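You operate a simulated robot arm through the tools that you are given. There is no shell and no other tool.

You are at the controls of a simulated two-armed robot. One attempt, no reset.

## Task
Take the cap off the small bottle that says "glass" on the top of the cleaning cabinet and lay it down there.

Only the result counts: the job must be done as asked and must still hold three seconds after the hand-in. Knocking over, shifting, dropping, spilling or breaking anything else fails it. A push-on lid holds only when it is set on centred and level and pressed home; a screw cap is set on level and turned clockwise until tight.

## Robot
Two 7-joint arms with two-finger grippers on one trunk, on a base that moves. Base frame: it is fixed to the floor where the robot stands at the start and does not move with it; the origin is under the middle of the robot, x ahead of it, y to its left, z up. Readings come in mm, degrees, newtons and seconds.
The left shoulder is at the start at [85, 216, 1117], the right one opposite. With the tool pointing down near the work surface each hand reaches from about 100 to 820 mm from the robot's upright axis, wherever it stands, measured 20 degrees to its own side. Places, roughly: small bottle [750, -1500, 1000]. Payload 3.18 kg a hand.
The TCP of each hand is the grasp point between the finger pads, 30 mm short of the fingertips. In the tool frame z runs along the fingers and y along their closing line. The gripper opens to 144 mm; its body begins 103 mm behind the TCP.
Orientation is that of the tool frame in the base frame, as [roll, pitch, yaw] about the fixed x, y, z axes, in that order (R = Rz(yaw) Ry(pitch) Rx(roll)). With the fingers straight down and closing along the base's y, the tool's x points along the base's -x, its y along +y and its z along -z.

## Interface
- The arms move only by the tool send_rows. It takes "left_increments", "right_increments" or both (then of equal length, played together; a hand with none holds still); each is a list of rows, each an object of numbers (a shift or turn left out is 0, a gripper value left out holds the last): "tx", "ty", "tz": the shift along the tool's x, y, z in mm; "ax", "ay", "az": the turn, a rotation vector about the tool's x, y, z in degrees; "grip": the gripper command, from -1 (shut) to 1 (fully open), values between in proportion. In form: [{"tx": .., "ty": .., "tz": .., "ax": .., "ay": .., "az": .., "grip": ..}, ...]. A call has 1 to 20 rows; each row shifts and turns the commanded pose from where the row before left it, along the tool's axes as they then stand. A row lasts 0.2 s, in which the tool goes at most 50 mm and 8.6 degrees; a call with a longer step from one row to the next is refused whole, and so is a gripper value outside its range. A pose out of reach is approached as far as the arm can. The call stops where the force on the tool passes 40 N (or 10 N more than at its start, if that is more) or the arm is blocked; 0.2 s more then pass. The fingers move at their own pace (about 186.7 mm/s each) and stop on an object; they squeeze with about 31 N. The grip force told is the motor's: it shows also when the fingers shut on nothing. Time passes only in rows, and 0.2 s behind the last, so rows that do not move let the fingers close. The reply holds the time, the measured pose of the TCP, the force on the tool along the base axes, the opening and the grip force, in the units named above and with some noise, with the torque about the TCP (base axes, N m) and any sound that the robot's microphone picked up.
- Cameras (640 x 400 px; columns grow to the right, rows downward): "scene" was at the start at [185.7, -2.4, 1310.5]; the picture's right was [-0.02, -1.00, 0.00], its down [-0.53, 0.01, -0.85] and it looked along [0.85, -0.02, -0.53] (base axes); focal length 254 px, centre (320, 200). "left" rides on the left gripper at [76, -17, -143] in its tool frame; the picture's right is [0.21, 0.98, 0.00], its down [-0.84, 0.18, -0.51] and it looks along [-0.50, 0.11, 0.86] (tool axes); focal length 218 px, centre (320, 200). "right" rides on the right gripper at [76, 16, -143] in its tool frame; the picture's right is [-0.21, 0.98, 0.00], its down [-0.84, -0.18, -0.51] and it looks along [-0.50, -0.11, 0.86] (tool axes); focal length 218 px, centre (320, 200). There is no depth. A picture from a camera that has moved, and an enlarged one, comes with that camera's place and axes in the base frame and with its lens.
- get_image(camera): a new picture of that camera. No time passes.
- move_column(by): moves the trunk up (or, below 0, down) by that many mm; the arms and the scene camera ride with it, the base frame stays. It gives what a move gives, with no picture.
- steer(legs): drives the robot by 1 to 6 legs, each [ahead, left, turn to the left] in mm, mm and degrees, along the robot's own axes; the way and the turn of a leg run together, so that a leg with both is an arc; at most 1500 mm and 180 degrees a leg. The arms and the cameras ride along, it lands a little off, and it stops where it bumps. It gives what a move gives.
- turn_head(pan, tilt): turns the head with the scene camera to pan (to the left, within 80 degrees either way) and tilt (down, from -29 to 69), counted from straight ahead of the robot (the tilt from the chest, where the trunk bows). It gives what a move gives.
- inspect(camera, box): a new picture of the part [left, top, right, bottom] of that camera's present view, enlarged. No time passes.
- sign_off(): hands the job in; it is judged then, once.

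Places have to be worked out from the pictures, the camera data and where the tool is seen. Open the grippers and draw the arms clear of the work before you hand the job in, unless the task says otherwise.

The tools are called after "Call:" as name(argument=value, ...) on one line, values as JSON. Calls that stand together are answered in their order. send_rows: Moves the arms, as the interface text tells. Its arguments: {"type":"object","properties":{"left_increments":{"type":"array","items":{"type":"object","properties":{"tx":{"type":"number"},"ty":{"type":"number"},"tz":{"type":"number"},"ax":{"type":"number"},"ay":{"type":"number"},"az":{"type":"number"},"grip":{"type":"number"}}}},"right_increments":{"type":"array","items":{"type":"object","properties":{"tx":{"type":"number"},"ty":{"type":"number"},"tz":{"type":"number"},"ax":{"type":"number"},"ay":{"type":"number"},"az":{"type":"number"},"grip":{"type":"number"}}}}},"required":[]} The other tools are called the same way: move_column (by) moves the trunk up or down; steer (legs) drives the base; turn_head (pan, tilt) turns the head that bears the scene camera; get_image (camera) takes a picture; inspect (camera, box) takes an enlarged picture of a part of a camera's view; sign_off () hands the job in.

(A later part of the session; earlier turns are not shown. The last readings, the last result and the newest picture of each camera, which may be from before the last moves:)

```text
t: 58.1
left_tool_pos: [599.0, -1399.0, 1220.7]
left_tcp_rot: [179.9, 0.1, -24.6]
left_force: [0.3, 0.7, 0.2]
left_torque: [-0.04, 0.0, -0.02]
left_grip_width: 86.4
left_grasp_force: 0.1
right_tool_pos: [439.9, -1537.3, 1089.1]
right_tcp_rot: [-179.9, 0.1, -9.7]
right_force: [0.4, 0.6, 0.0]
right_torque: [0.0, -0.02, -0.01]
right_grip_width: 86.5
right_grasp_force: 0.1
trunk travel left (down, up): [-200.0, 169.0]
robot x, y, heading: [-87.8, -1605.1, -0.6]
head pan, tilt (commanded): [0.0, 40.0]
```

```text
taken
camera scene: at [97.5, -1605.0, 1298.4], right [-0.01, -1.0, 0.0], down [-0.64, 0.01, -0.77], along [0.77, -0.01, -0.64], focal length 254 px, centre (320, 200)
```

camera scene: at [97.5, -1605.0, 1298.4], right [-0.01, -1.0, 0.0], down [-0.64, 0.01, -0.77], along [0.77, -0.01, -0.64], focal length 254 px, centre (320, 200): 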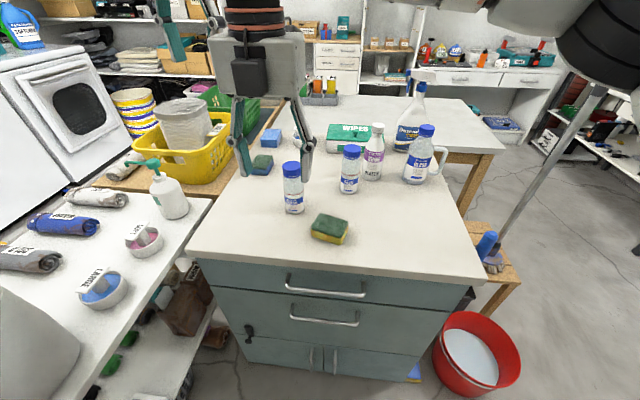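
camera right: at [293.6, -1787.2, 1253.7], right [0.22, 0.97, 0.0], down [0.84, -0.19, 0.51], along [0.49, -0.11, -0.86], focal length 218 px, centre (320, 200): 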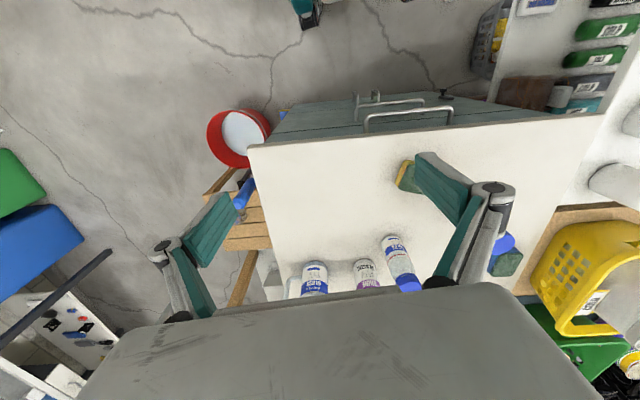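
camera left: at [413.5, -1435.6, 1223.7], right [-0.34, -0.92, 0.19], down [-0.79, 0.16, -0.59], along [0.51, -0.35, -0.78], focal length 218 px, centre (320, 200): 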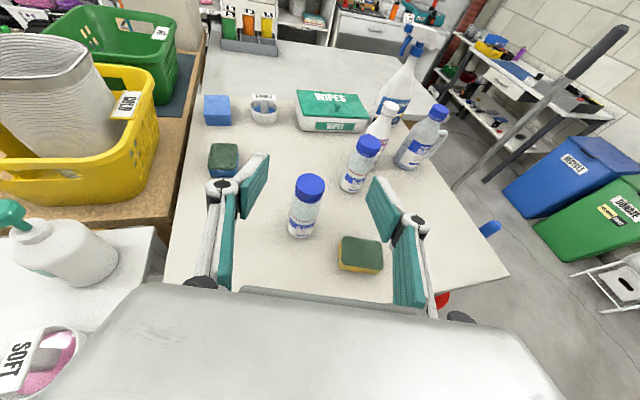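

The right hand is in place in front of the bottle. I pitch it up while easing it forward about 60 mm.

Call:
send_rows(right_increments=[{"tx": 12, "tz": 0, "ay": 8.5}, {"tx": 11.87, "tz": 1.77, "ay": 8.5}, {"tx": 11.5, "tz": 3.5, "ay": 8.5}, {"tx": 10.8, "tz": 5.2, "ay": 8.5}, {"tx": 9.95, "tz": 6.7, "ay": 8.5}])

Call:
get_image(camera="scene")

```text
t: 59.4
left_tool_pos: [597.6, -1399.4, 1220.8]
left_tcp_rot: [179.9, 0.2, -24.6]
left_force: [0.8, 0.3, 0.1]
left_torque: [0.0, -0.01, -0.02]
left_grip_width: 86.5
left_grasp_force: 0.0
right_tool_pos: [498.7, -1548.8, 1090.8]
right_tcp_rot: [-179.9, -42.6, -9.8]
right_force: [-0.6, 0.6, -0.7]
right_torque: [-0.01, 0.01, -0.01]
right_grip_width: 86.5
right_grasp_force: 0.1
trunk travel left (down, up): [-200.0, 169.0]
robot x, y, heading: [-82.4, -1606.1, -0.8]
head pan, tilt (commanded): [0.0, 40.0]
```

```text
taken
camera scene: at [97.2, -1606.0, 1298.5], right [-0.01, -1.0, 0.0], down [-0.64, 0.01, -0.77], along [0.77, -0.01, -0.64], focal length 254 px, centre (320, 200)
```

scene: 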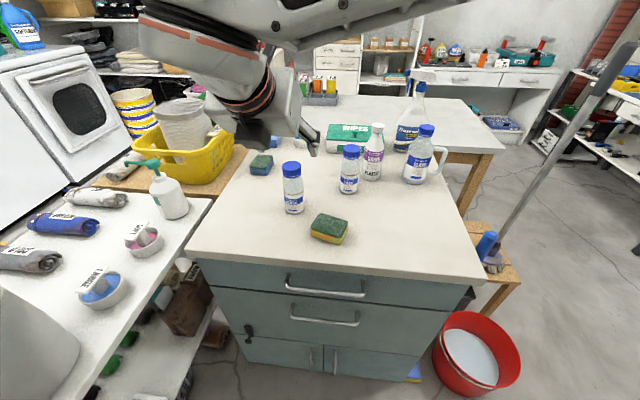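

I notice a black box on the gripper's underside; I need to know how far it protrudes before lowering near the surface. I zoom in on it.

Call:
inspect(camera="scene", box=[200, 40, 340, 180])

Call:
get_image(camera="left")

Call:
get_image(camera="right")

```text
2.86 times, centred on (270, 110) of scene
camera zoom: at [97.2, -1606.0, 1298.5], right [-0.01, -1.0, 0.0], down [-0.64, 0.01, -0.77], along [0.77, -0.01, -0.64], focal length 725 px, centre (463, 457)
```

zoom: 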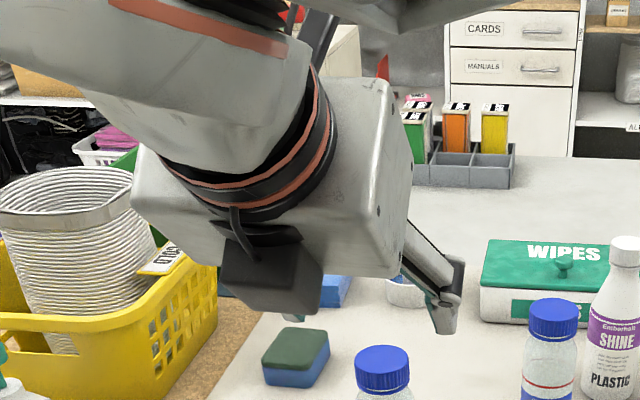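

```text
taken
camera left: at [675.8, -1416.9, 1363.1], right [-0.22, -0.98, 0.0], down [-0.84, 0.19, 0.51], along [-0.5, 0.11, -0.86], focal length 218 px, centre (320, 200)
```

left: 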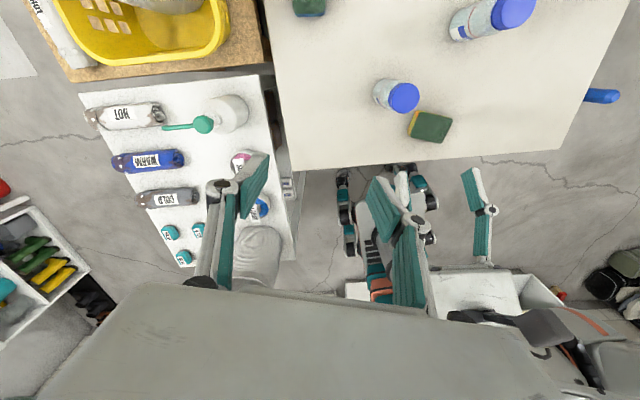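

```text
taken
camera right: at [456.6, -1559.2, 1245.1], right [-0.32, -0.94, -0.14], down [-0.92, 0.34, -0.2], along [0.23, 0.07, -0.97], focal length 218 px, centre (320, 200)
```

right: 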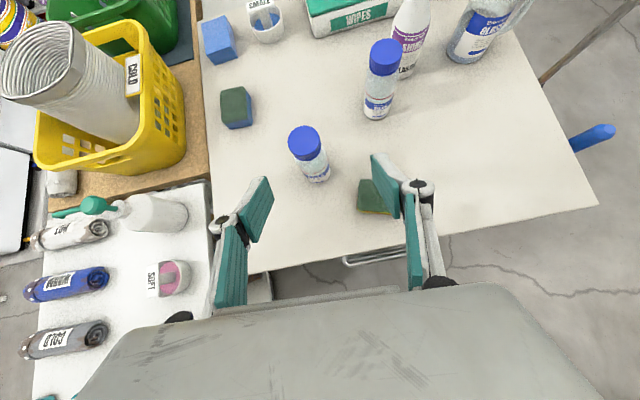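

The underside box extends only about 60–65 mm from the tool axis, so a tilt of ~22° leaves clearance. I pitch the right hand to about 68°.

Call:
send_rows(right_increments=[{"ay": 8.5}, {"ay": 8.5}, {"ay": 8.5}])

Call:
get_image(camera="scene")

Call:
get_image(camera="right")

```text
t: 60.4
left_tool_pos: [599.2, -1400.5, 1220.8]
left_tcp_rot: [180.0, 0.2, -24.6]
left_force: [0.0, 0.2, -0.2]
left_torque: [0.0, 0.01, 0.03]
left_grip_width: 86.5
left_grasp_force: 0.1
right_tool_pos: [511.0, -1568.8, 1110.3]
right_tcp_rot: [-170.6, -67.1, -20.5]
right_force: [0.1, -0.4, 0.1]
right_torque: [-0.02, -0.02, 0.01]
right_grip_width: 86.4
right_grasp_force: 0.1
trunk travel left (down, up): [-200.0, 169.0]
robot x, y, heading: [-81.3, -1605.1, -0.6]
head pan, tilt (commanded): [0.0, 40.0]
stopped in row 3 (right hand): the arm was blocked; the commanded pose is now the measured one
```

```text
taken
camera scene: at [97.5, -1606.4, 1298.5], right [-0.01, -1.0, 0.0], down [-0.64, 0.01, -0.77], along [0.77, -0.01, -0.64], focal length 254 px, centre (320, 200)
```

scene: 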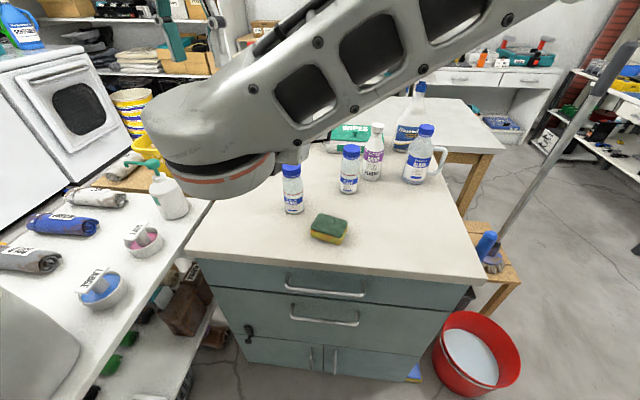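

```text
taken
camera right: at [406.4, -1572.2, 1233.5], right [-0.28, -0.93, -0.25], down [-0.73, 0.38, -0.57], along [0.62, 0.03, -0.78], focal length 218 px, centre (320, 200)
```

right: 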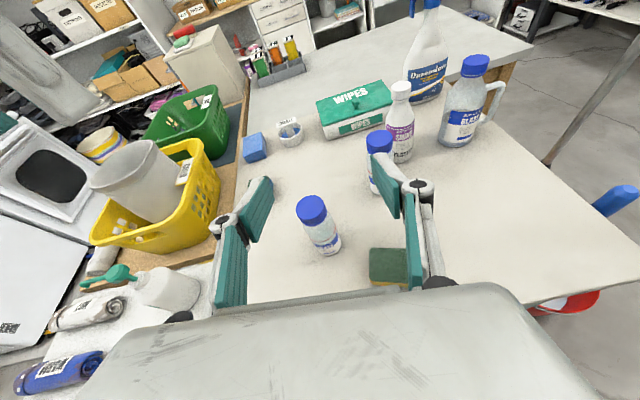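

The right arm got blocked as the forearm crossed close to the head with this azimuth. I back the pitch off and will instead approach from the right arm's natural side (azimuth about +22°), staying above the sponge.

Call:
send_rows(right_increments=[{"ay": -8.5}, {"ay": -8.5}, {"ay": -8.5}, {"ay": -8.5}])

Call:
get_image(camera="scene")

```text
t: 61.4
left_tool_pos: [599.8, -1400.9, 1220.6]
left_tcp_rot: [180.0, 0.2, -24.6]
left_force: [0.3, -0.4, -0.8]
left_torque: [0.0, 0.03, 0.02]
left_grip_width: 86.6
left_grasp_force: 0.1
right_tool_pos: [509.3, -1568.2, 1108.1]
right_tcp_rot: [-176.2, -33.2, -13.9]
right_force: [1.1, 0.0, 0.0]
right_torque: [0.02, -0.02, 0.01]
right_grip_width: 86.4
right_grasp_force: 0.1
trunk travel left (down, up): [-200.0, 169.0]
robot x, y, heading: [-83.6, -1604.0, -0.9]
head pan, tilt (commanded): [0.0, 40.0]
```

```text
taken
camera scene: at [97.8, -1606.6, 1298.3], right [-0.01, -1.0, 0.0], down [-0.64, 0.01, -0.77], along [0.77, -0.01, -0.64], focal length 254 px, centre (320, 200)
```

scene: 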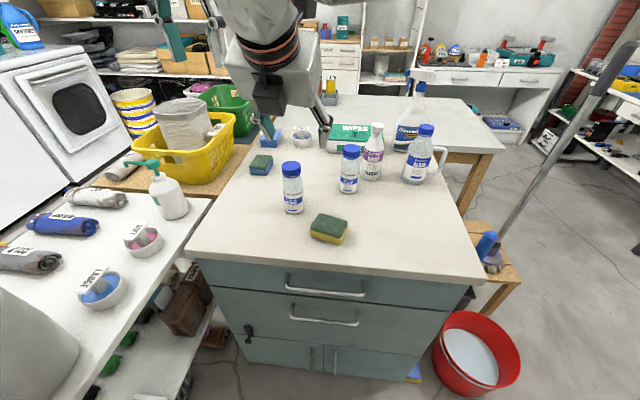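

I bring the right hand back to vertical first.

Call:
send_rows(right_increments=[{"ay": -8.3}, {"ay": -8.3}, {"ay": -8.3}, {"ay": -8.3}])

```text
t: 62.4
left_tool_pos: [600.5, -1400.1, 1218.2]
left_tcp_rot: [179.9, 0.1, -24.6]
left_force: [1.2, 0.1, 0.2]
left_torque: [-0.02, 0.01, -0.02]
left_grip_width: 86.5
left_grasp_force: 0.0
right_tool_pos: [510.7, -1567.5, 1107.4]
right_tcp_rot: [-176.8, -0.1, -11.9]
right_force: [-0.8, 0.6, -0.8]
right_torque: [-0.02, -0.01, 0.0]
right_grip_width: 86.1
right_grasp_force: 0.1
trunk travel left (down, up): [-200.0, 169.0]
robot x, y, heading: [-80.4, -1606.1, -0.7]
head pan, tilt (commanded): [0.0, 40.0]
```

Nearly vertical. I correct the small roll error, turn the yaw to +22°, and shift to the approach line behind the bottle at about (490,-1595,1100).

Call:
send_rows(right_increments=[{"ax": -3.2}, {"az": -8.475}, {"az": -8.475}, {"az": -8.475}, {"az": -8.475}, {"tx": -15, "ty": 8.5, "tz": 3.5}, {"tx": -15, "ty": 8.5, "tz": 3.5}])

Call:
send_rows(right_increments=[{"ay": 8.5}, {"ay": 8.5}, {"ay": 8.5}, {"ay": 8.5}, {"ay": 8.5}])

Call:
get_image(camera="scene")

```text
t: 64.0
left_tool_pos: [599.4, -1400.4, 1220.5]
left_tcp_rot: [-180.0, 0.0, -24.6]
left_force: [-0.6, 0.0, -0.6]
left_torque: [0.01, 0.02, 0.0]
left_grip_width: 86.4
left_grasp_force: 0.1
right_tool_pos: [488.6, -1595.8, 1100.6]
right_tcp_rot: [179.8, -0.2, 22.2]
right_force: [0.5, -0.4, -0.1]
right_torque: [0.02, -0.02, -0.01]
right_grip_width: 86.5
right_grasp_force: 0.0
trunk travel left (down, up): [-200.0, 169.0]
robot x, y, heading: [-87.7, -1604.6, -0.7]
head pan, tilt (commanded): [0.0, 40.0]
```

```text
t: 65.2
left_tool_pos: [600.6, -1400.8, 1220.2]
left_tcp_rot: [180.0, 0.1, -24.5]
left_force: [-0.3, -0.5, -0.1]
left_torque: [0.01, 0.01, 0.01]
left_grip_width: 86.5
left_grasp_force: 0.0
right_tool_pos: [487.8, -1595.8, 1101.7]
right_tcp_rot: [179.8, -42.9, 22.2]
right_force: [0.3, -0.8, 0.4]
right_torque: [-0.01, 0.02, 0.0]
right_grip_width: 86.4
right_grasp_force: 0.1
trunk travel left (down, up): [-200.0, 169.0]
robot x, y, heading: [-85.3, -1602.5, -0.9]
head pan, tilt (commanded): [0.0, 40.0]
```

```text
taken
camera scene: at [97.5, -1606.9, 1298.4], right [-0.01, -1.0, 0.0], down [-0.64, 0.01, -0.77], along [0.77, -0.01, -0.64], focal length 254 px, centre (320, 200)
```

scene: 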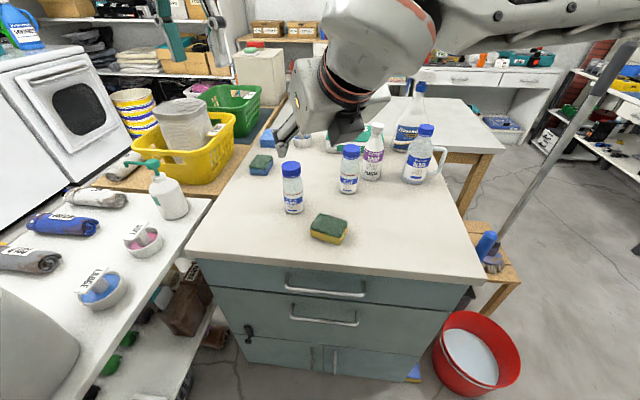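

The forearm now stays to the right. I lower the hand about 80 mm and continue pitching.

Call:
send_rows(right_increments=[{"tx": -18.2, "tz": 19.5}, {"tx": -18.2, "tz": 19.5}, {"tx": -18.2, "tz": 19.5}, {"ay": 8.0}, {"ay": 8.0}, {"ay": 8.0}])

Call:
get_image(camera="scene")

Call:
get_image(camera="right")

```text
t: 66.5
left_tool_pos: [598.6, -1401.2, 1221.7]
left_tcp_rot: [179.9, 0.0, -24.6]
left_force: [-0.1, -0.9, 0.4]
left_torque: [0.02, 0.0, 0.0]
left_grip_width: 86.4
left_grasp_force: 0.1
right_tool_pos: [483.5, -1587.3, 1020.5]
right_tcp_rot: [179.9, -61.4, 22.8]
right_force: [1.0, 0.6, -0.6]
right_torque: [-0.01, 0.01, 0.0]
right_grip_width: 86.4
right_grasp_force: 0.1
right hand out of reach, approached as far as the arm can: row 6
trunk travel left (down, up): [-200.0, 169.0]
robot x, y, heading: [-80.2, -1605.1, -0.7]
head pan, tilt (commanded): [0.0, 40.0]
```

```text
taken
camera scene: at [96.8, -1606.7, 1298.8], right [-0.01, -1.0, 0.0], down [-0.64, 0.01, -0.77], along [0.77, -0.01, -0.64], focal length 254 px, centre (320, 200)
```

scene: 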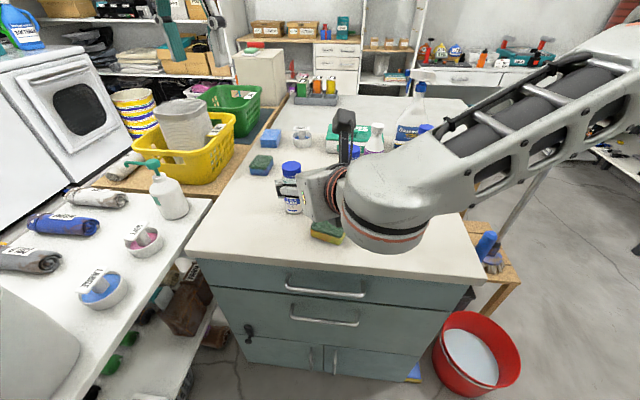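

```text
taken
camera right: at [408.3, -1636.6, 1156.0], right [0.29, -0.94, -0.18], down [-0.85, -0.16, -0.5], along [0.44, 0.3, -0.85], focal length 218 px, centre (320, 200)
```

right: 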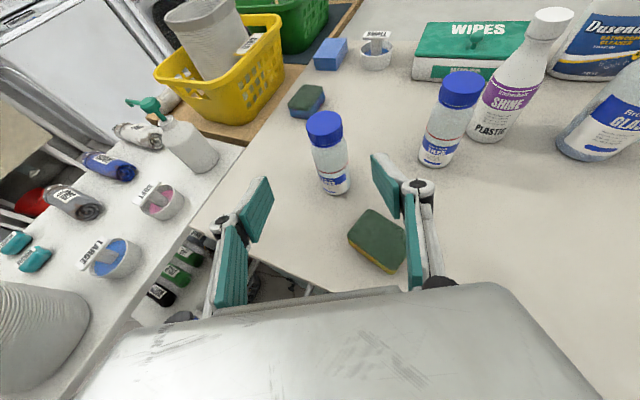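

The right hand is at 28.6° below level, aimed at the bottle from the right; the camera rays agree on the cap at about (608,-1545,975). I move to a pre-grasp point about 90 mm short of the bottle axis, at z≈931.

Call:
send_rows(right_increments=[{"tx": -10.7, "ty": 1.9, "tz": 17.7}, {"tx": -10.7, "ty": 1.9, "tz": 17.7}, {"tx": -10.7, "ty": 1.9, "tz": 17.7}, {"tx": -10.7, "ty": 1.9, "tz": 17.7}, {"tx": -10.7, "ty": 1.9, "tz": 17.7}])

Call:
get_image(camera="right")

Call:
get_image(camera="left")

Call:
get_image(camera="scene")

```text
t: 67.8
left_tool_pos: [600.6, -1400.4, 1220.6]
left_tcp_rot: [179.9, 0.1, -24.5]
left_force: [0.2, -0.7, 0.3]
left_torque: [-0.04, 0.03, 0.02]
left_grip_width: 86.7
left_grasp_force: 0.0
right_tool_pos: [499.6, -1584.4, 993.5]
right_tcp_rot: [179.9, -61.2, 22.9]
right_force: [-0.3, 0.4, 0.3]
right_torque: [0.06, -0.01, 0.02]
right_grip_width: 86.4
right_grasp_force: 0.1
right hand out of reach, approached as far as the arm can: row 2, 3, 4, 5
trunk travel left (down, up): [-200.0, 169.0]
robot x, y, heading: [-87.0, -1605.9, -0.4]
head pan, tilt (commanded): [0.0, 40.0]
```

```text
taken
camera right: at [425.0, -1633.7, 1127.9], right [0.28, -0.94, -0.18], down [-0.85, -0.16, -0.49], along [0.44, 0.3, -0.85], focal length 218 px, centre (320, 200)
```

right: 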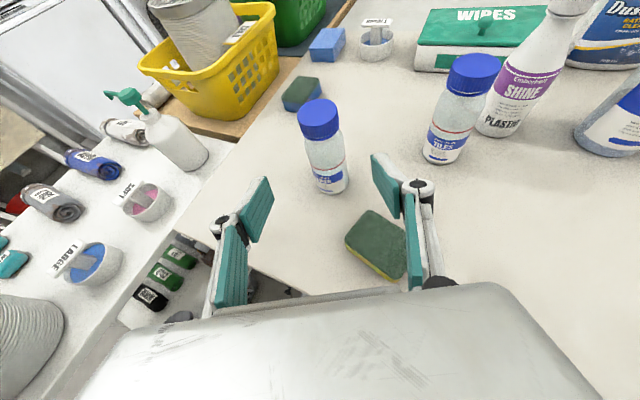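

```text
taken
camera left: at [676.3, -1417.7, 1362.8], right [-0.22, -0.98, 0.0], down [-0.84, 0.19, 0.51], along [-0.5, 0.11, -0.86], focal length 218 px, centre (320, 200)
```

left: 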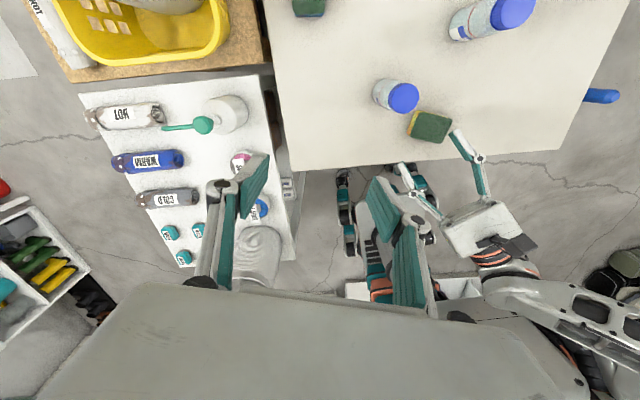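

```text
taken
camera scene: at [97.6, -1606.5, 1298.4], right [-0.01, -1.0, 0.0], down [-0.64, 0.01, -0.77], along [0.77, -0.01, -0.64], focal length 254 px, centre (320, 200)
```

scene: 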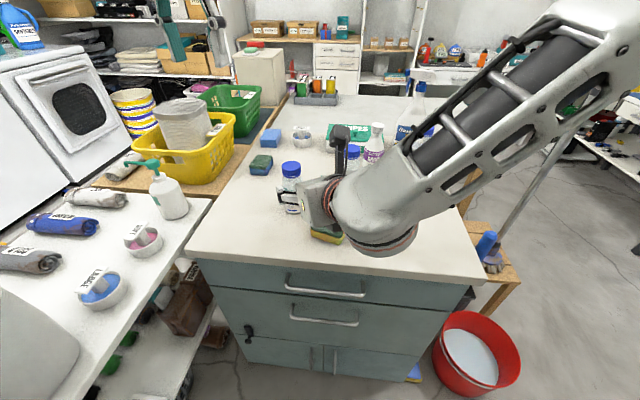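

The right wrist reaches a limit at this height: holding the tilt lower needs the shoulder lower. Lowering the trunk about 120 mm would fix that, but I need to see the left arm's clearance over the white bin first.

Call:
turn_head(pan=60, tilt=30)

Call:
get_image(camera="scene")

```text
t: 69.0
left_tool_pos: [599.5, -1400.1, 1220.4]
left_tcp_rot: [-180.0, 0.1, -24.6]
left_force: [-0.3, -0.5, 0.6]
left_torque: [-0.01, 0.04, 0.0]
left_grip_width: 86.3
left_grasp_force: 0.0
right_tool_pos: [500.1, -1583.2, 994.3]
right_tcp_rot: [179.9, -61.3, 22.7]
right_force: [-0.6, -0.7, 1.2]
right_torque: [-0.02, 0.0, 0.02]
right_grip_width: 85.9
right_grasp_force: 0.1
trunk travel left (down, up): [-200.0, 169.0]
robot x, y, heading: [-87.0, -1602.5, -0.7]
head pan, tilt (commanded): [60.0, 30.0]
```

```text
taken
camera scene: at [58.7, -1527.7, 1313.8], right [0.86, -0.51, 0.0], down [-0.26, -0.43, -0.87], along [0.44, 0.74, -0.5], focal length 254 px, centre (320, 200)
```

scene: 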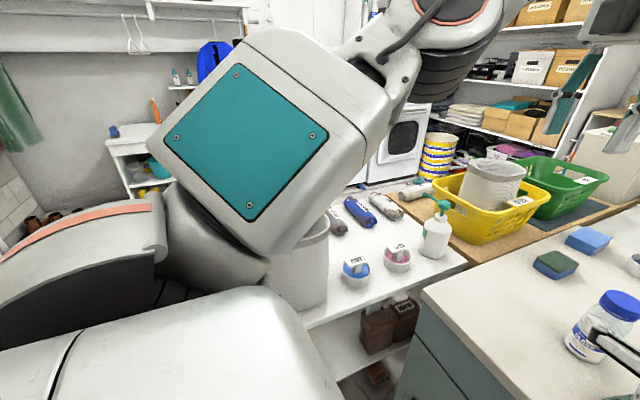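

The left elbow is at about z=1300, near the bin only while the hand is over to the left. I move the left hand to (640,-1500,1220), which swings its elbow away from the bin, and lift the right hand 60 mm before lowering the trunk.

Call:
send_rows(left_increments=[{"tx": 26, "ty": 24.8}, {"tx": 26, "ty": 24.8}, {"tx": 26, "ty": 24.8}], right_increments=[{"tx": 17.5, "tz": -9.6}, {"tx": 17.5, "tz": -9.6}, {"tx": 17.5, "tz": -9.6}])

Call:
get_image(camera="scene")

```text
t: 69.8
left_tool_pos: [604.0, -1412.4, 1220.7]
left_tcp_rot: [180.0, 0.0, -24.7]
left_force: [0.1, -0.2, -0.1]
left_torque: [0.04, 0.0, 0.04]
left_grip_width: 86.6
left_grasp_force: 0.1
left hand out of reach, approached as far as the arm can: row 1, 2, 3
right_tool_pos: [498.9, -1584.7, 1053.7]
right_tcp_rot: [179.9, -61.2, 22.8]
right_force: [-0.4, 0.5, 0.1]
right_torque: [0.01, 0.02, -0.03]
right_grip_width: 86.7
right_grasp_force: 0.1
trunk travel left (down, up): [-200.0, 169.0]
robot x, y, heading: [-82.9, -1603.3, -0.8]
head pan, tilt (commanded): [60.0, 30.0]
```

```text
taken
camera scene: at [58.9, -1528.2, 1313.8], right [0.86, -0.51, 0.0], down [-0.26, -0.43, -0.87], along [0.44, 0.74, -0.5], focal length 254 px, centre (320, 200)
```

scene: 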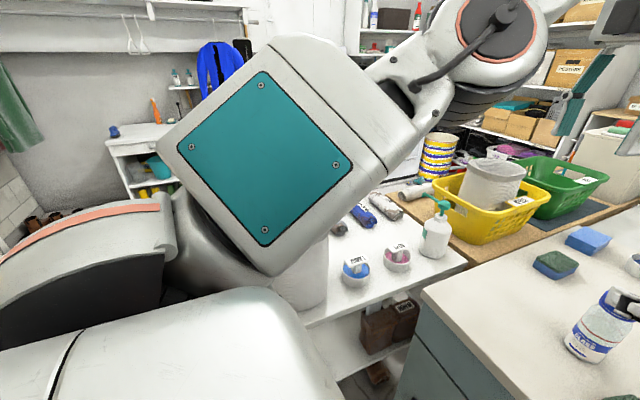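

At z=1220 the left arm is near its height limit. I lower the left hand to about z=1120 and then move it to (640,-1500).

Call:
send_rows(left_increments=[{"tz": 35}, {"tz": 35}, {"tx": 17.3, "ty": 16.3, "tz": 15}, {"tx": 17.3, "ty": 16.3, "tz": 15}, {"tx": 17.3, "ty": 16.3}, {"tx": 17.3, "ty": 16.3}])

Call:
get_image(camera="scene")

```text
t: 71.2
left_tool_pos: [635.7, -1484.4, 1123.9]
left_tcp_rot: [179.6, -0.4, -24.4]
left_force: [-0.1, 0.3, -0.5]
left_torque: [-0.06, 0.01, 0.0]
left_grip_width: 86.4
left_grasp_force: 0.1
left hand out of reach, approached as far as the arm can: row 6
right_tool_pos: [498.3, -1582.5, 1054.5]
right_tcp_rot: [179.7, -61.3, 23.0]
right_force: [-0.1, 0.4, -0.6]
right_torque: [-0.03, -0.02, -0.06]
right_grip_width: 86.3
right_grasp_force: 0.1
trunk travel left (down, up): [-200.0, 169.0]
robot x, y, heading: [-82.7, -1603.7, -0.5]
head pan, tilt (commanded): [60.0, 30.0]
```

```text
taken
camera scene: at [58.4, -1526.2, 1313.8], right [0.86, -0.51, 0.0], down [-0.26, -0.43, -0.87], along [0.44, 0.74, -0.5], focal length 254 px, centre (320, 200)
```

scene: 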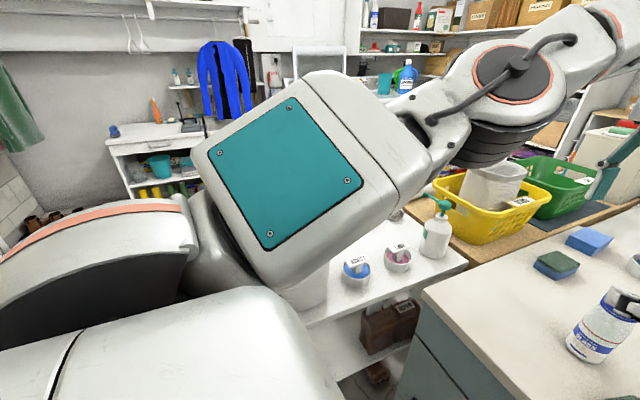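

The left elbow is now clear of the bin at about (386,-1352,1255). For more clearance I shift the base 40 mm right, then set the left hand back a little before lowering the trunk.

Call:
steer(legs=[[0, -40, 0]])

Call:
send_rows(left_increments=[{"tx": -27.6, "ty": -17}, {"tx": -27.6, "ty": -17}])

Call:
get_image(camera="scene")

```text
t: 72.3
left_tool_pos: [635.1, -1526.3, 1120.0]
left_tcp_rot: [179.9, -0.1, -24.2]
left_force: [0.0, 0.2, 0.3]
left_torque: [0.02, -0.03, 0.01]
left_grip_width: 86.2
left_grasp_force: 0.1
right_tool_pos: [498.3, -1625.1, 1055.3]
right_tcp_rot: [179.9, -61.3, 22.7]
right_force: [-0.1, -0.1, 0.6]
right_torque: [0.0, -0.01, 0.0]
right_grip_width: 86.4
right_grasp_force: 0.1
trunk travel left (down, up): [-200.0, 169.0]
robot x, y, heading: [-86.6, -1645.7, -0.7]
head pan, tilt (commanded): [60.0, 30.0]
```

```text
t: 72.9
left_tool_pos: [597.7, -1472.3, 1121.5]
left_tcp_rot: [179.8, 0.0, -24.4]
left_force: [-0.2, -0.3, 0.5]
left_torque: [0.01, 0.01, 0.0]
left_grip_width: 86.5
left_grasp_force: 0.0
right_tool_pos: [498.2, -1623.9, 1054.8]
right_tcp_rot: [179.9, -61.4, 22.8]
right_force: [0.3, 0.2, 1.0]
right_torque: [-0.02, -0.02, 0.01]
right_grip_width: 86.6
right_grasp_force: 0.0
trunk travel left (down, up): [-200.0, 169.0]
robot x, y, heading: [-83.3, -1645.0, -0.9]
head pan, tilt (commanded): [60.0, 30.0]
```

```text
taken
camera scene: at [58.0, -1567.3, 1313.8], right [0.86, -0.51, 0.0], down [-0.26, -0.43, -0.87], along [0.44, 0.74, -0.5], focal length 254 px, centre (320, 200)
```

scene: 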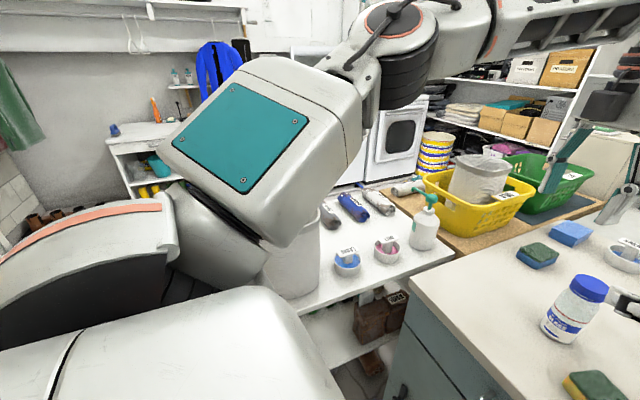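

Best to park the left hand directly above the bottle with its fingers straddling the cap's line. I move it to (608,-1545,1120) and turn it to yaw ≈+22° so its closing line is perpendicular to the right hand's approach.

Call:
send_rows(left_increments=[{"tx": 19.8, "ty": 31}, {"tx": 19.8, "ty": 31}, {"az": -7.7}, {"az": -7.7}, {"az": -7.7}, {"az": -7.7}, {"az": -7.7}, {"az": -7.7}])

Call:
turn_head(pan=20, tilt=35)

Call:
get_image(camera="scene")

```text
t: 74.7
left_tool_pos: [608.6, -1543.9, 1119.5]
left_tcp_rot: [179.9, 0.1, 22.0]
left_force: [-0.2, -0.8, -0.2]
left_torque: [0.01, 0.01, 0.0]
left_grip_width: 86.5
left_grasp_force: 0.0
right_tool_pos: [497.0, -1624.9, 1053.5]
right_tcp_rot: [180.0, -61.4, 22.9]
right_force: [0.4, -0.3, 0.7]
right_torque: [-0.04, 0.0, 0.01]
right_grip_width: 86.5
right_grasp_force: 0.0
trunk travel left (down, up): [-200.0, 169.0]
robot x, y, heading: [-83.9, -1644.6, -0.6]
head pan, tilt (commanded): [60.0, 30.0]
```

```text
t: 75.8
left_tool_pos: [609.3, -1544.8, 1119.7]
left_tcp_rot: [179.9, 0.1, 21.7]
left_force: [-0.2, -0.2, -0.1]
left_torque: [0.0, 0.0, -0.03]
left_grip_width: 86.1
left_grasp_force: 0.0
right_tool_pos: [498.0, -1624.0, 1053.4]
right_tcp_rot: [179.9, -61.2, 22.7]
right_force: [0.1, -1.3, -0.5]
right_torque: [0.0, -0.01, -0.02]
right_grip_width: 86.2
right_grasp_force: 0.1
trunk travel left (down, up): [-200.0, 169.0]
robot x, y, heading: [-85.9, -1644.9, -0.7]
head pan, tilt (commanded): [20.0, 35.0]
```

```text
taken
camera scene: at [95.0, -1616.3, 1306.0], right [0.33, -0.94, 0.0], down [-0.54, -0.19, -0.82], along [0.77, 0.27, -0.57], focal length 254 px, centre (320, 200)
```

scene: 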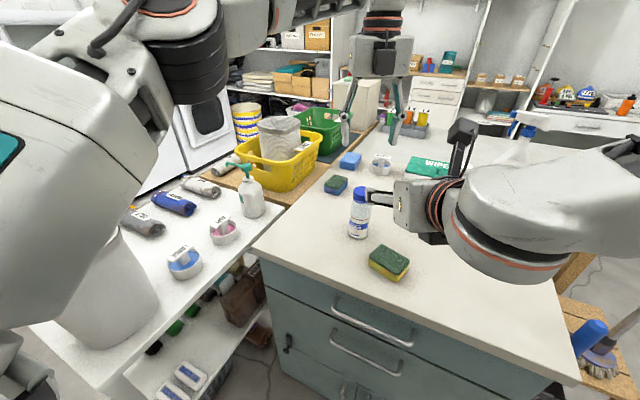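

The left hand is parked above the bottle. I check the left upper arm against the bin once more before lowering the trunk.

Call:
turn_head(pan=55, tilt=45)

Call:
get_image(camera="scene")

```text
t: 76.8
left_tool_pos: [609.8, -1546.1, 1120.2]
left_tcp_rot: [179.9, 0.1, 21.8]
left_force: [-0.5, -0.4, -0.2]
left_torque: [-0.02, 0.02, 0.04]
left_grip_width: 86.4
left_grasp_force: 0.0
right_tool_pos: [497.7, -1625.1, 1055.0]
right_tcp_rot: [179.9, -61.3, 22.9]
right_force: [0.3, 0.1, 0.0]
right_torque: [0.0, 0.02, 0.0]
right_grip_width: 86.3
right_grasp_force: 0.0
trunk travel left (down, up): [-200.0, 169.0]
robot x, y, heading: [-82.0, -1644.1, -0.7]
head pan, tilt (commanded): [55.0, 45.0]
```

```text
taken
camera scene: at [59.5, -1579.5, 1291.2], right [0.81, -0.58, 0.0], down [-0.41, -0.57, -0.71], along [0.41, 0.57, -0.71], focal length 254 px, centre (320, 200)
```

scene: 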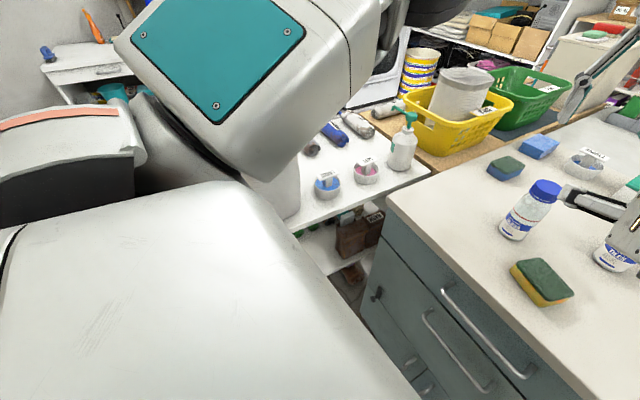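

The bin's near edge is at about y≈-1235 and the upper arm's left side at about y≈-1287, and the trunk move is purely vertical, so it stays clear. I lower the trunk 100 mm.

Call:
move_column(by=-100)

Call:
turn_head(pan=10, tilt=30)

Call:
get_image(camera="scene")

Call:
get_image(camera="right")

Call:
get_image(camera="left")

```text
t: 78.1
left_tool_pos: [608.2, -1545.0, 1023.9]
left_tcp_rot: [179.7, -0.1, 22.0]
left_force: [0.2, -0.4, 0.6]
left_torque: [-0.01, -0.07, -0.02]
left_grip_width: 86.5
left_grasp_force: 0.0
right_tool_pos: [495.9, -1625.3, 957.0]
right_tcp_rot: [179.7, -61.6, 22.9]
right_force: [0.4, 0.2, 0.4]
right_torque: [-0.04, 0.03, -0.01]
right_grip_width: 86.4
right_grasp_force: 0.0
trunk travel left (down, up): [-100.0, 269.0]
robot x, y, heading: [-83.9, -1645.4, -0.7]
head pan, tilt (commanded): [55.0, 45.0]
```

```text
t: 79.2
left_tool_pos: [609.8, -1545.9, 1021.4]
left_tcp_rot: [179.9, 0.1, 21.9]
left_force: [0.4, -0.9, 1.2]
left_torque: [-0.03, -0.03, -0.04]
left_grip_width: 86.6
left_grasp_force: 0.1
right_tool_pos: [498.2, -1624.7, 953.5]
right_tcp_rot: [179.9, -61.3, 22.8]
right_force: [1.0, 0.5, -0.8]
right_torque: [-0.02, -0.03, 0.0]
right_grip_width: 86.3
right_grasp_force: 0.1
trunk travel left (down, up): [-100.0, 269.0]
robot x, y, heading: [-83.8, -1641.9, -0.6]
head pan, tilt (commanded): [10.0, 30.0]
```

```text
taken
camera scene: at [204.0, -1632.2, 1197.6], right [0.16, -0.99, 0.0], down [-0.49, -0.08, -0.87], along [0.85, 0.14, -0.5], focal length 254 px, centre (320, 200)
```

scene: 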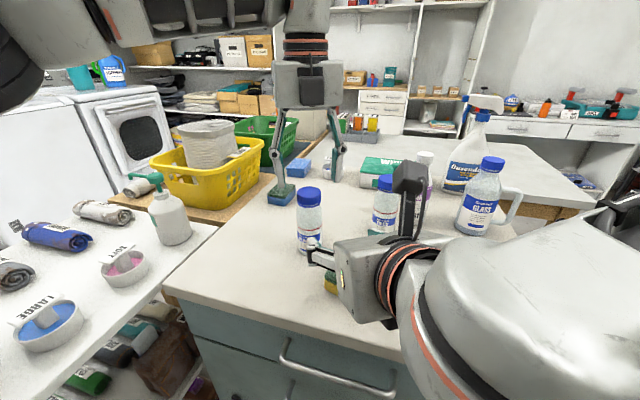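

```text
taken
camera right: at [423.6, -1673.9, 1088.3], right [0.28, -0.94, -0.18], down [-0.85, -0.16, -0.5], along [0.44, 0.3, -0.85], focal length 218 px, centre (320, 200)
```

right: 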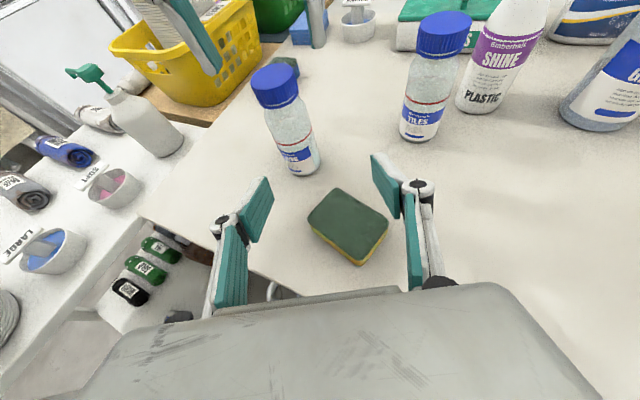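

```text
taken
camera left: at [674.3, -1500.9, 1163.0], right [0.56, -0.83, 0.0], down [-0.71, -0.48, 0.51], along [-0.42, -0.29, -0.86], focal length 218 px, centre (320, 200)
```

left: 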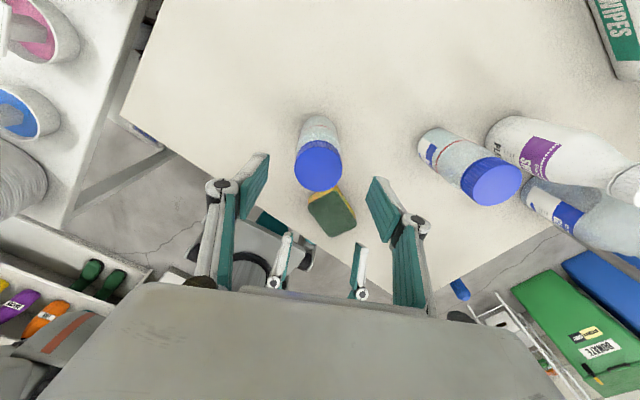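

Everything rode down as expected; the left camera shows the cap almost exactly on the left hand's axis. I move the right hand to the pre-grasp point 90 mm short of the bottle.

Call:
send_rows(right_increments=[{"tx": 1.9, "ty": -10.3, "tz": 19.1}, {"tx": 1.9, "ty": -10.3, "tz": 19.1}, {"tx": 1.9, "ty": -10.3, "tz": 19.1}])

Call:
get_image(camera="right")

Call:
get_image(camera="scene")

```text
t: 80.0
left_tool_pos: [609.7, -1544.5, 1020.3]
left_tcp_rot: [179.9, 0.1, 21.9]
left_force: [0.7, 0.3, -0.1]
left_torque: [-0.02, -0.02, 0.0]
left_grip_width: 86.4
left_grasp_force: 0.1
right_tool_pos: [534.3, -1576.0, 933.4]
right_tcp_rot: [179.9, -61.2, 22.8]
right_force: [-0.1, 1.1, -0.5]
right_torque: [0.02, 0.0, 0.02]
right_grip_width: 86.3
right_grasp_force: 0.0
trunk travel left (down, up): [-100.0, 269.0]
robot x, y, heading: [-83.0, -1642.1, -0.9]
head pan, tilt (commanded): [10.0, 30.0]
```

```text
taken
camera right: at [459.3, -1625.2, 1066.6], right [0.28, -0.94, -0.18], down [-0.85, -0.16, -0.5], along [0.44, 0.3, -0.85], focal length 218 px, centre (320, 200)
```

right: 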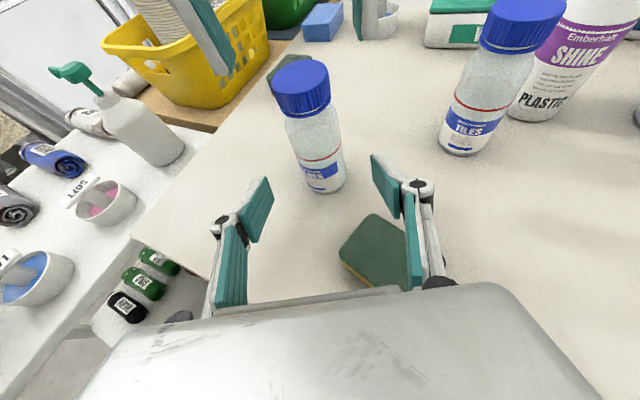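

```text
taken
camera scene: at [204.4, -1632.0, 1197.4], right [0.16, -0.99, 0.0], down [-0.49, -0.08, -0.87], along [0.85, 0.14, -0.5], focal length 254 px, centre (320, 200)
```

scene: 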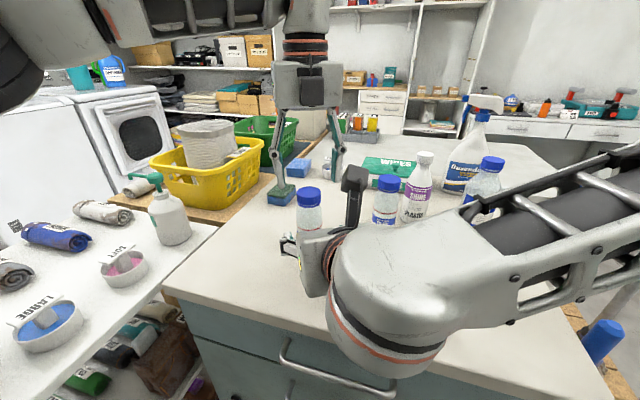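

Pre-grasp reached. By the hand geometry the bottle axis should sit at about column 320, row 153 of the right camera; I zoom in to check the lateral centring.

Call:
inspect(camera="right", box=[240, 50, 400, 220])

Call:
inspect(camera="left", box=[240, 90, 400, 250])

```text
2.35 times, centred on (320, 135) of right
camera zoom: at [459.3, -1625.2, 1066.6], right [0.28, -0.94, -0.18], down [-0.85, -0.16, -0.5], along [0.44, 0.3, -0.85], focal length 514 px, centre (320, 353)
```

zoom: 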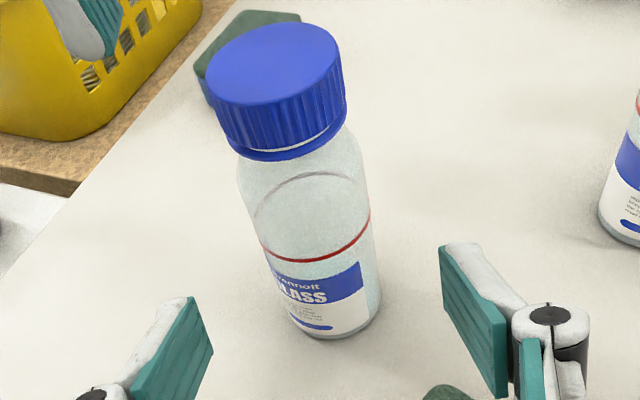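

```text
2.50 times, centred on (320, 170) of left
camera zoom: at [674.7, -1500.6, 1162.5], right [0.56, -0.83, 0.0], down [-0.71, -0.48, 0.51], along [-0.42, -0.29, -0.86], focal length 546 px, centre (320, 275)
```

zoom: 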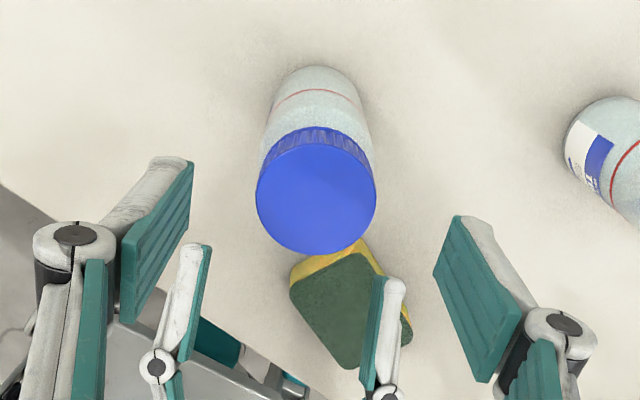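

Both cameras agree: bottle axis at about (607.5,-1543), cap top z≈975, cap about 20 mm tall; the right hand is 2.5 mm off laterally. I advance the right hand 90 mm along its axis with that correction so the pads straddle the body at z≈890.

Call:
send_rows(right_increments=[{"ty": -0.6, "tz": 18}, {"ty": -0.6, "tz": 18}, {"ty": -0.5, "tz": 18}, {"ty": -0.4, "tz": 18}, {"ty": -0.4, "tz": 18}])

Call:
get_image(camera="right")

Call:
get_image(camera="left")

Call:
get_image(camera="scene")

```text
t: 81.2
left_tool_pos: [609.2, -1545.5, 1020.3]
left_tcp_rot: [179.8, 0.3, 21.9]
left_force: [-0.2, 1.1, 0.5]
left_torque: [0.0, 0.03, -0.03]
left_grip_width: 86.5
left_grasp_force: 0.2
right_tool_pos: [606.7, -1542.0, 888.3]
right_tcp_rot: [179.9, -61.2, 22.7]
right_force: [0.8, -0.2, 0.2]
right_torque: [0.0, 0.0, -0.02]
right_grip_width: 86.4
right_grasp_force: 0.0
trunk travel left (down, up): [-100.0, 269.0]
robot x, y, heading: [-86.6, -1645.1, -0.4]
head pan, tilt (commanded): [10.0, 30.0]
```

```text
taken
camera right: at [532.3, -1592.1, 1022.7], right [0.28, -0.94, -0.18], down [-0.85, -0.16, -0.49], along [0.44, 0.3, -0.85], focal length 218 px, centre (320, 200)
```

right: 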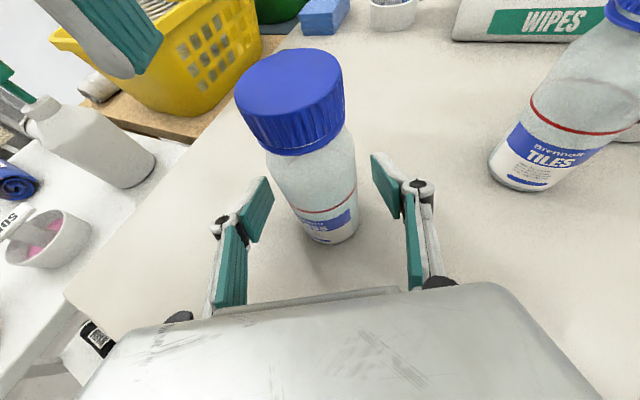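

```text
taken
camera left: at [674.7, -1500.8, 1162.6], right [0.56, -0.83, 0.0], down [-0.71, -0.48, 0.51], along [-0.42, -0.29, -0.86], focal length 218 px, centre (320, 200)
```

left: 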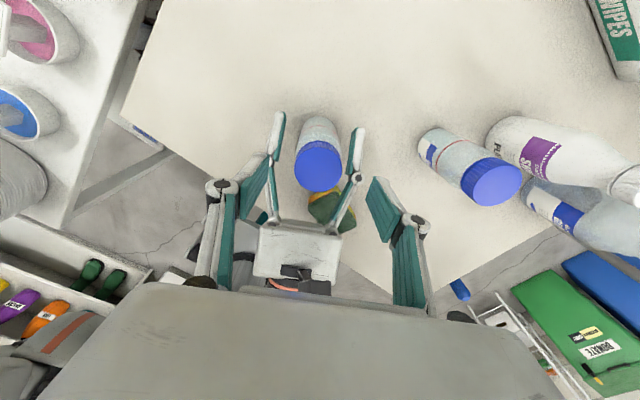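

```text
taken
camera scene: at [204.4, -1632.2, 1197.5], right [0.16, -0.99, 0.0], down [-0.49, -0.08, -0.87], along [0.85, 0.14, -0.5], focal length 254 px, centre (320, 200)
```

scene: 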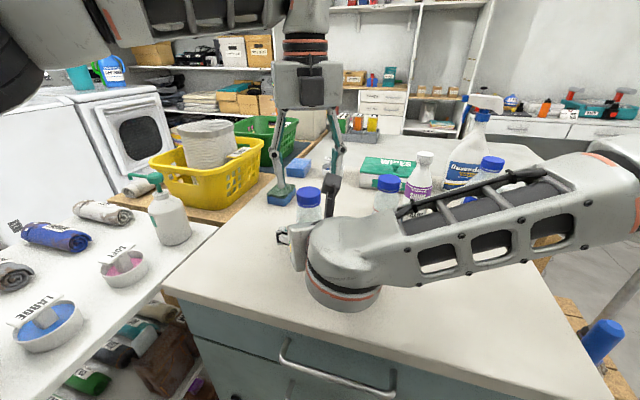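

The pads straddle the bottle body well centred. I close the right gripper partway to about 56 mm first and check centring.

Call:
send_rows(right_increments=[{"grip": -0.2}, {}, {}])

Call:
inspect(camera="right", box=[220, 40, 420, 260])

Call:
inspect(camera="left", box=[240, 90, 400, 250])

```text
t: 82.0
left_tool_pos: [609.4, -1546.1, 1020.8]
left_tcp_rot: [179.9, 0.1, 21.9]
left_force: [1.2, -1.0, -0.5]
left_torque: [-0.01, -0.01, 0.01]
left_grip_width: 86.4
left_grasp_force: 0.1
right_tool_pos: [605.8, -1543.7, 889.3]
right_tcp_rot: [179.9, -61.4, 22.8]
right_force: [-0.6, -0.4, 0.6]
right_torque: [-0.02, 0.01, -0.01]
right_grip_width: 57.3
right_grasp_force: 0.0
trunk travel left (down, up): [-100.0, 269.0]
robot x, y, heading: [-87.3, -1643.8, -0.8]
head pan, tilt (commanded): [10.0, 30.0]
```

```text
1.82 times, centred on (320, 150) of right
camera zoom: at [531.8, -1592.2, 1023.1], right [0.28, -0.94, -0.18], down [-0.85, -0.16, -0.5], along [0.44, 0.3, -0.85], focal length 397 px, centre (320, 291)
```

zoom: 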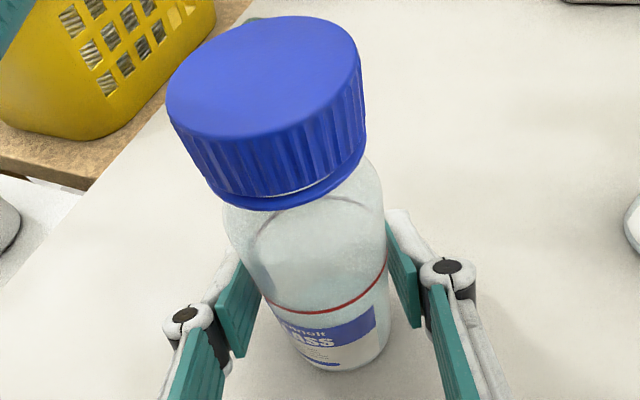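

```text
2.50 times, centred on (320, 170) of left
camera zoom: at [674.3, -1500.9, 1163.1], right [0.56, -0.83, 0.0], down [-0.71, -0.48, 0.51], along [-0.42, -0.29, -0.86], focal length 546 px, centre (320, 275)
```

zoom: 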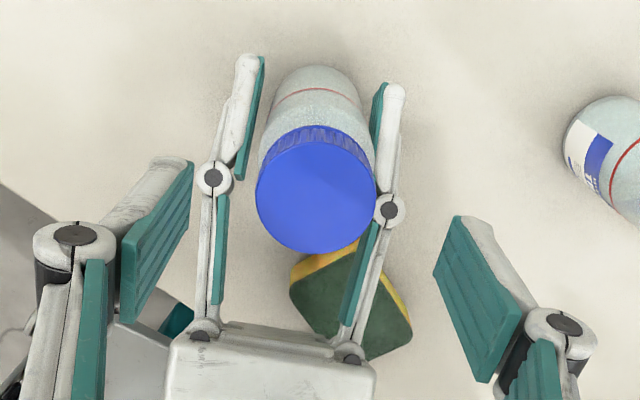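

The pads are near-symmetric around the body. I close the right gripper onto it.

Call:
send_rows(right_increments=[{"grip": -0.26}, {"grip": -0.32}, {"grip": -0.4}, {"grip": -0.6}, {"grip": -1}, {}])

Call:
inspect(camera="right", box=[220, 40, 420, 260])

Call:
inspect(camera="left", box=[240, 90, 400, 250])

```text
t: 83.4
left_tool_pos: [609.9, -1544.6, 1022.0]
left_tcp_rot: [179.9, 0.2, 21.9]
left_force: [-0.4, 0.3, 0.3]
left_torque: [-0.01, -0.03, 0.01]
left_grip_width: 86.5
left_grasp_force: 0.0
right_tool_pos: [606.9, -1543.7, 888.6]
right_tcp_rot: [180.0, -61.3, 22.8]
right_force: [-0.3, -0.7, 0.0]
right_torque: [-0.09, -0.01, 0.0]
right_grip_width: 47.7
right_grasp_force: 30.9
trunk travel left (down, up): [-100.0, 269.0]
robot x, y, heading: [-81.8, -1641.6, -0.7]
head pan, tilt (commanded): [10.0, 30.0]
```

```text
1.82 times, centred on (320, 150) of right
camera zoom: at [531.8, -1592.4, 1023.2], right [0.28, -0.94, -0.18], down [-0.85, -0.16, -0.5], along [0.44, 0.3, -0.85], focal length 397 px, centre (320, 291)
```

zoom: 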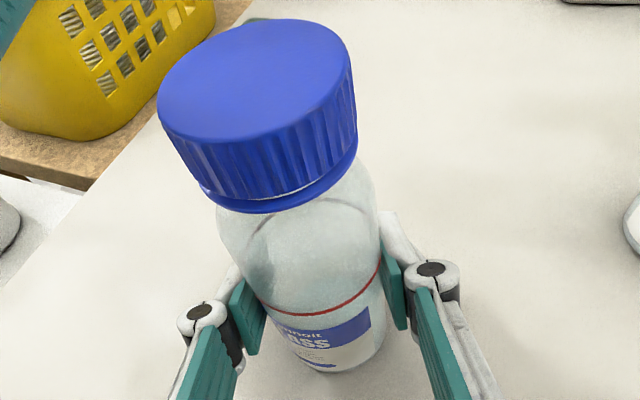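

```text
2.50 times, centred on (320, 170) of left
camera zoom: at [674.2, -1501.0, 1163.1], right [0.56, -0.83, 0.0], down [-0.71, -0.48, 0.51], along [-0.42, -0.29, -0.86], focal length 546 px, centre (320, 275)
```

zoom: 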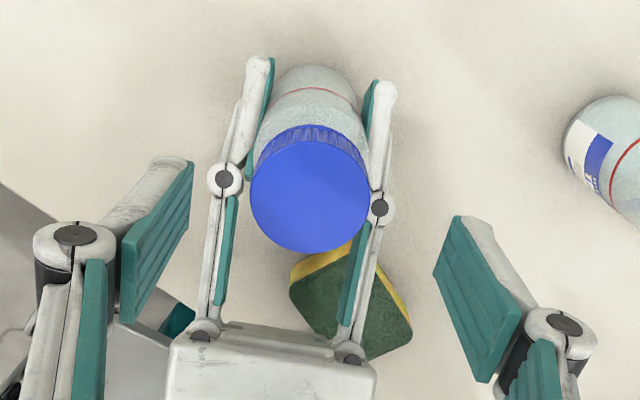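

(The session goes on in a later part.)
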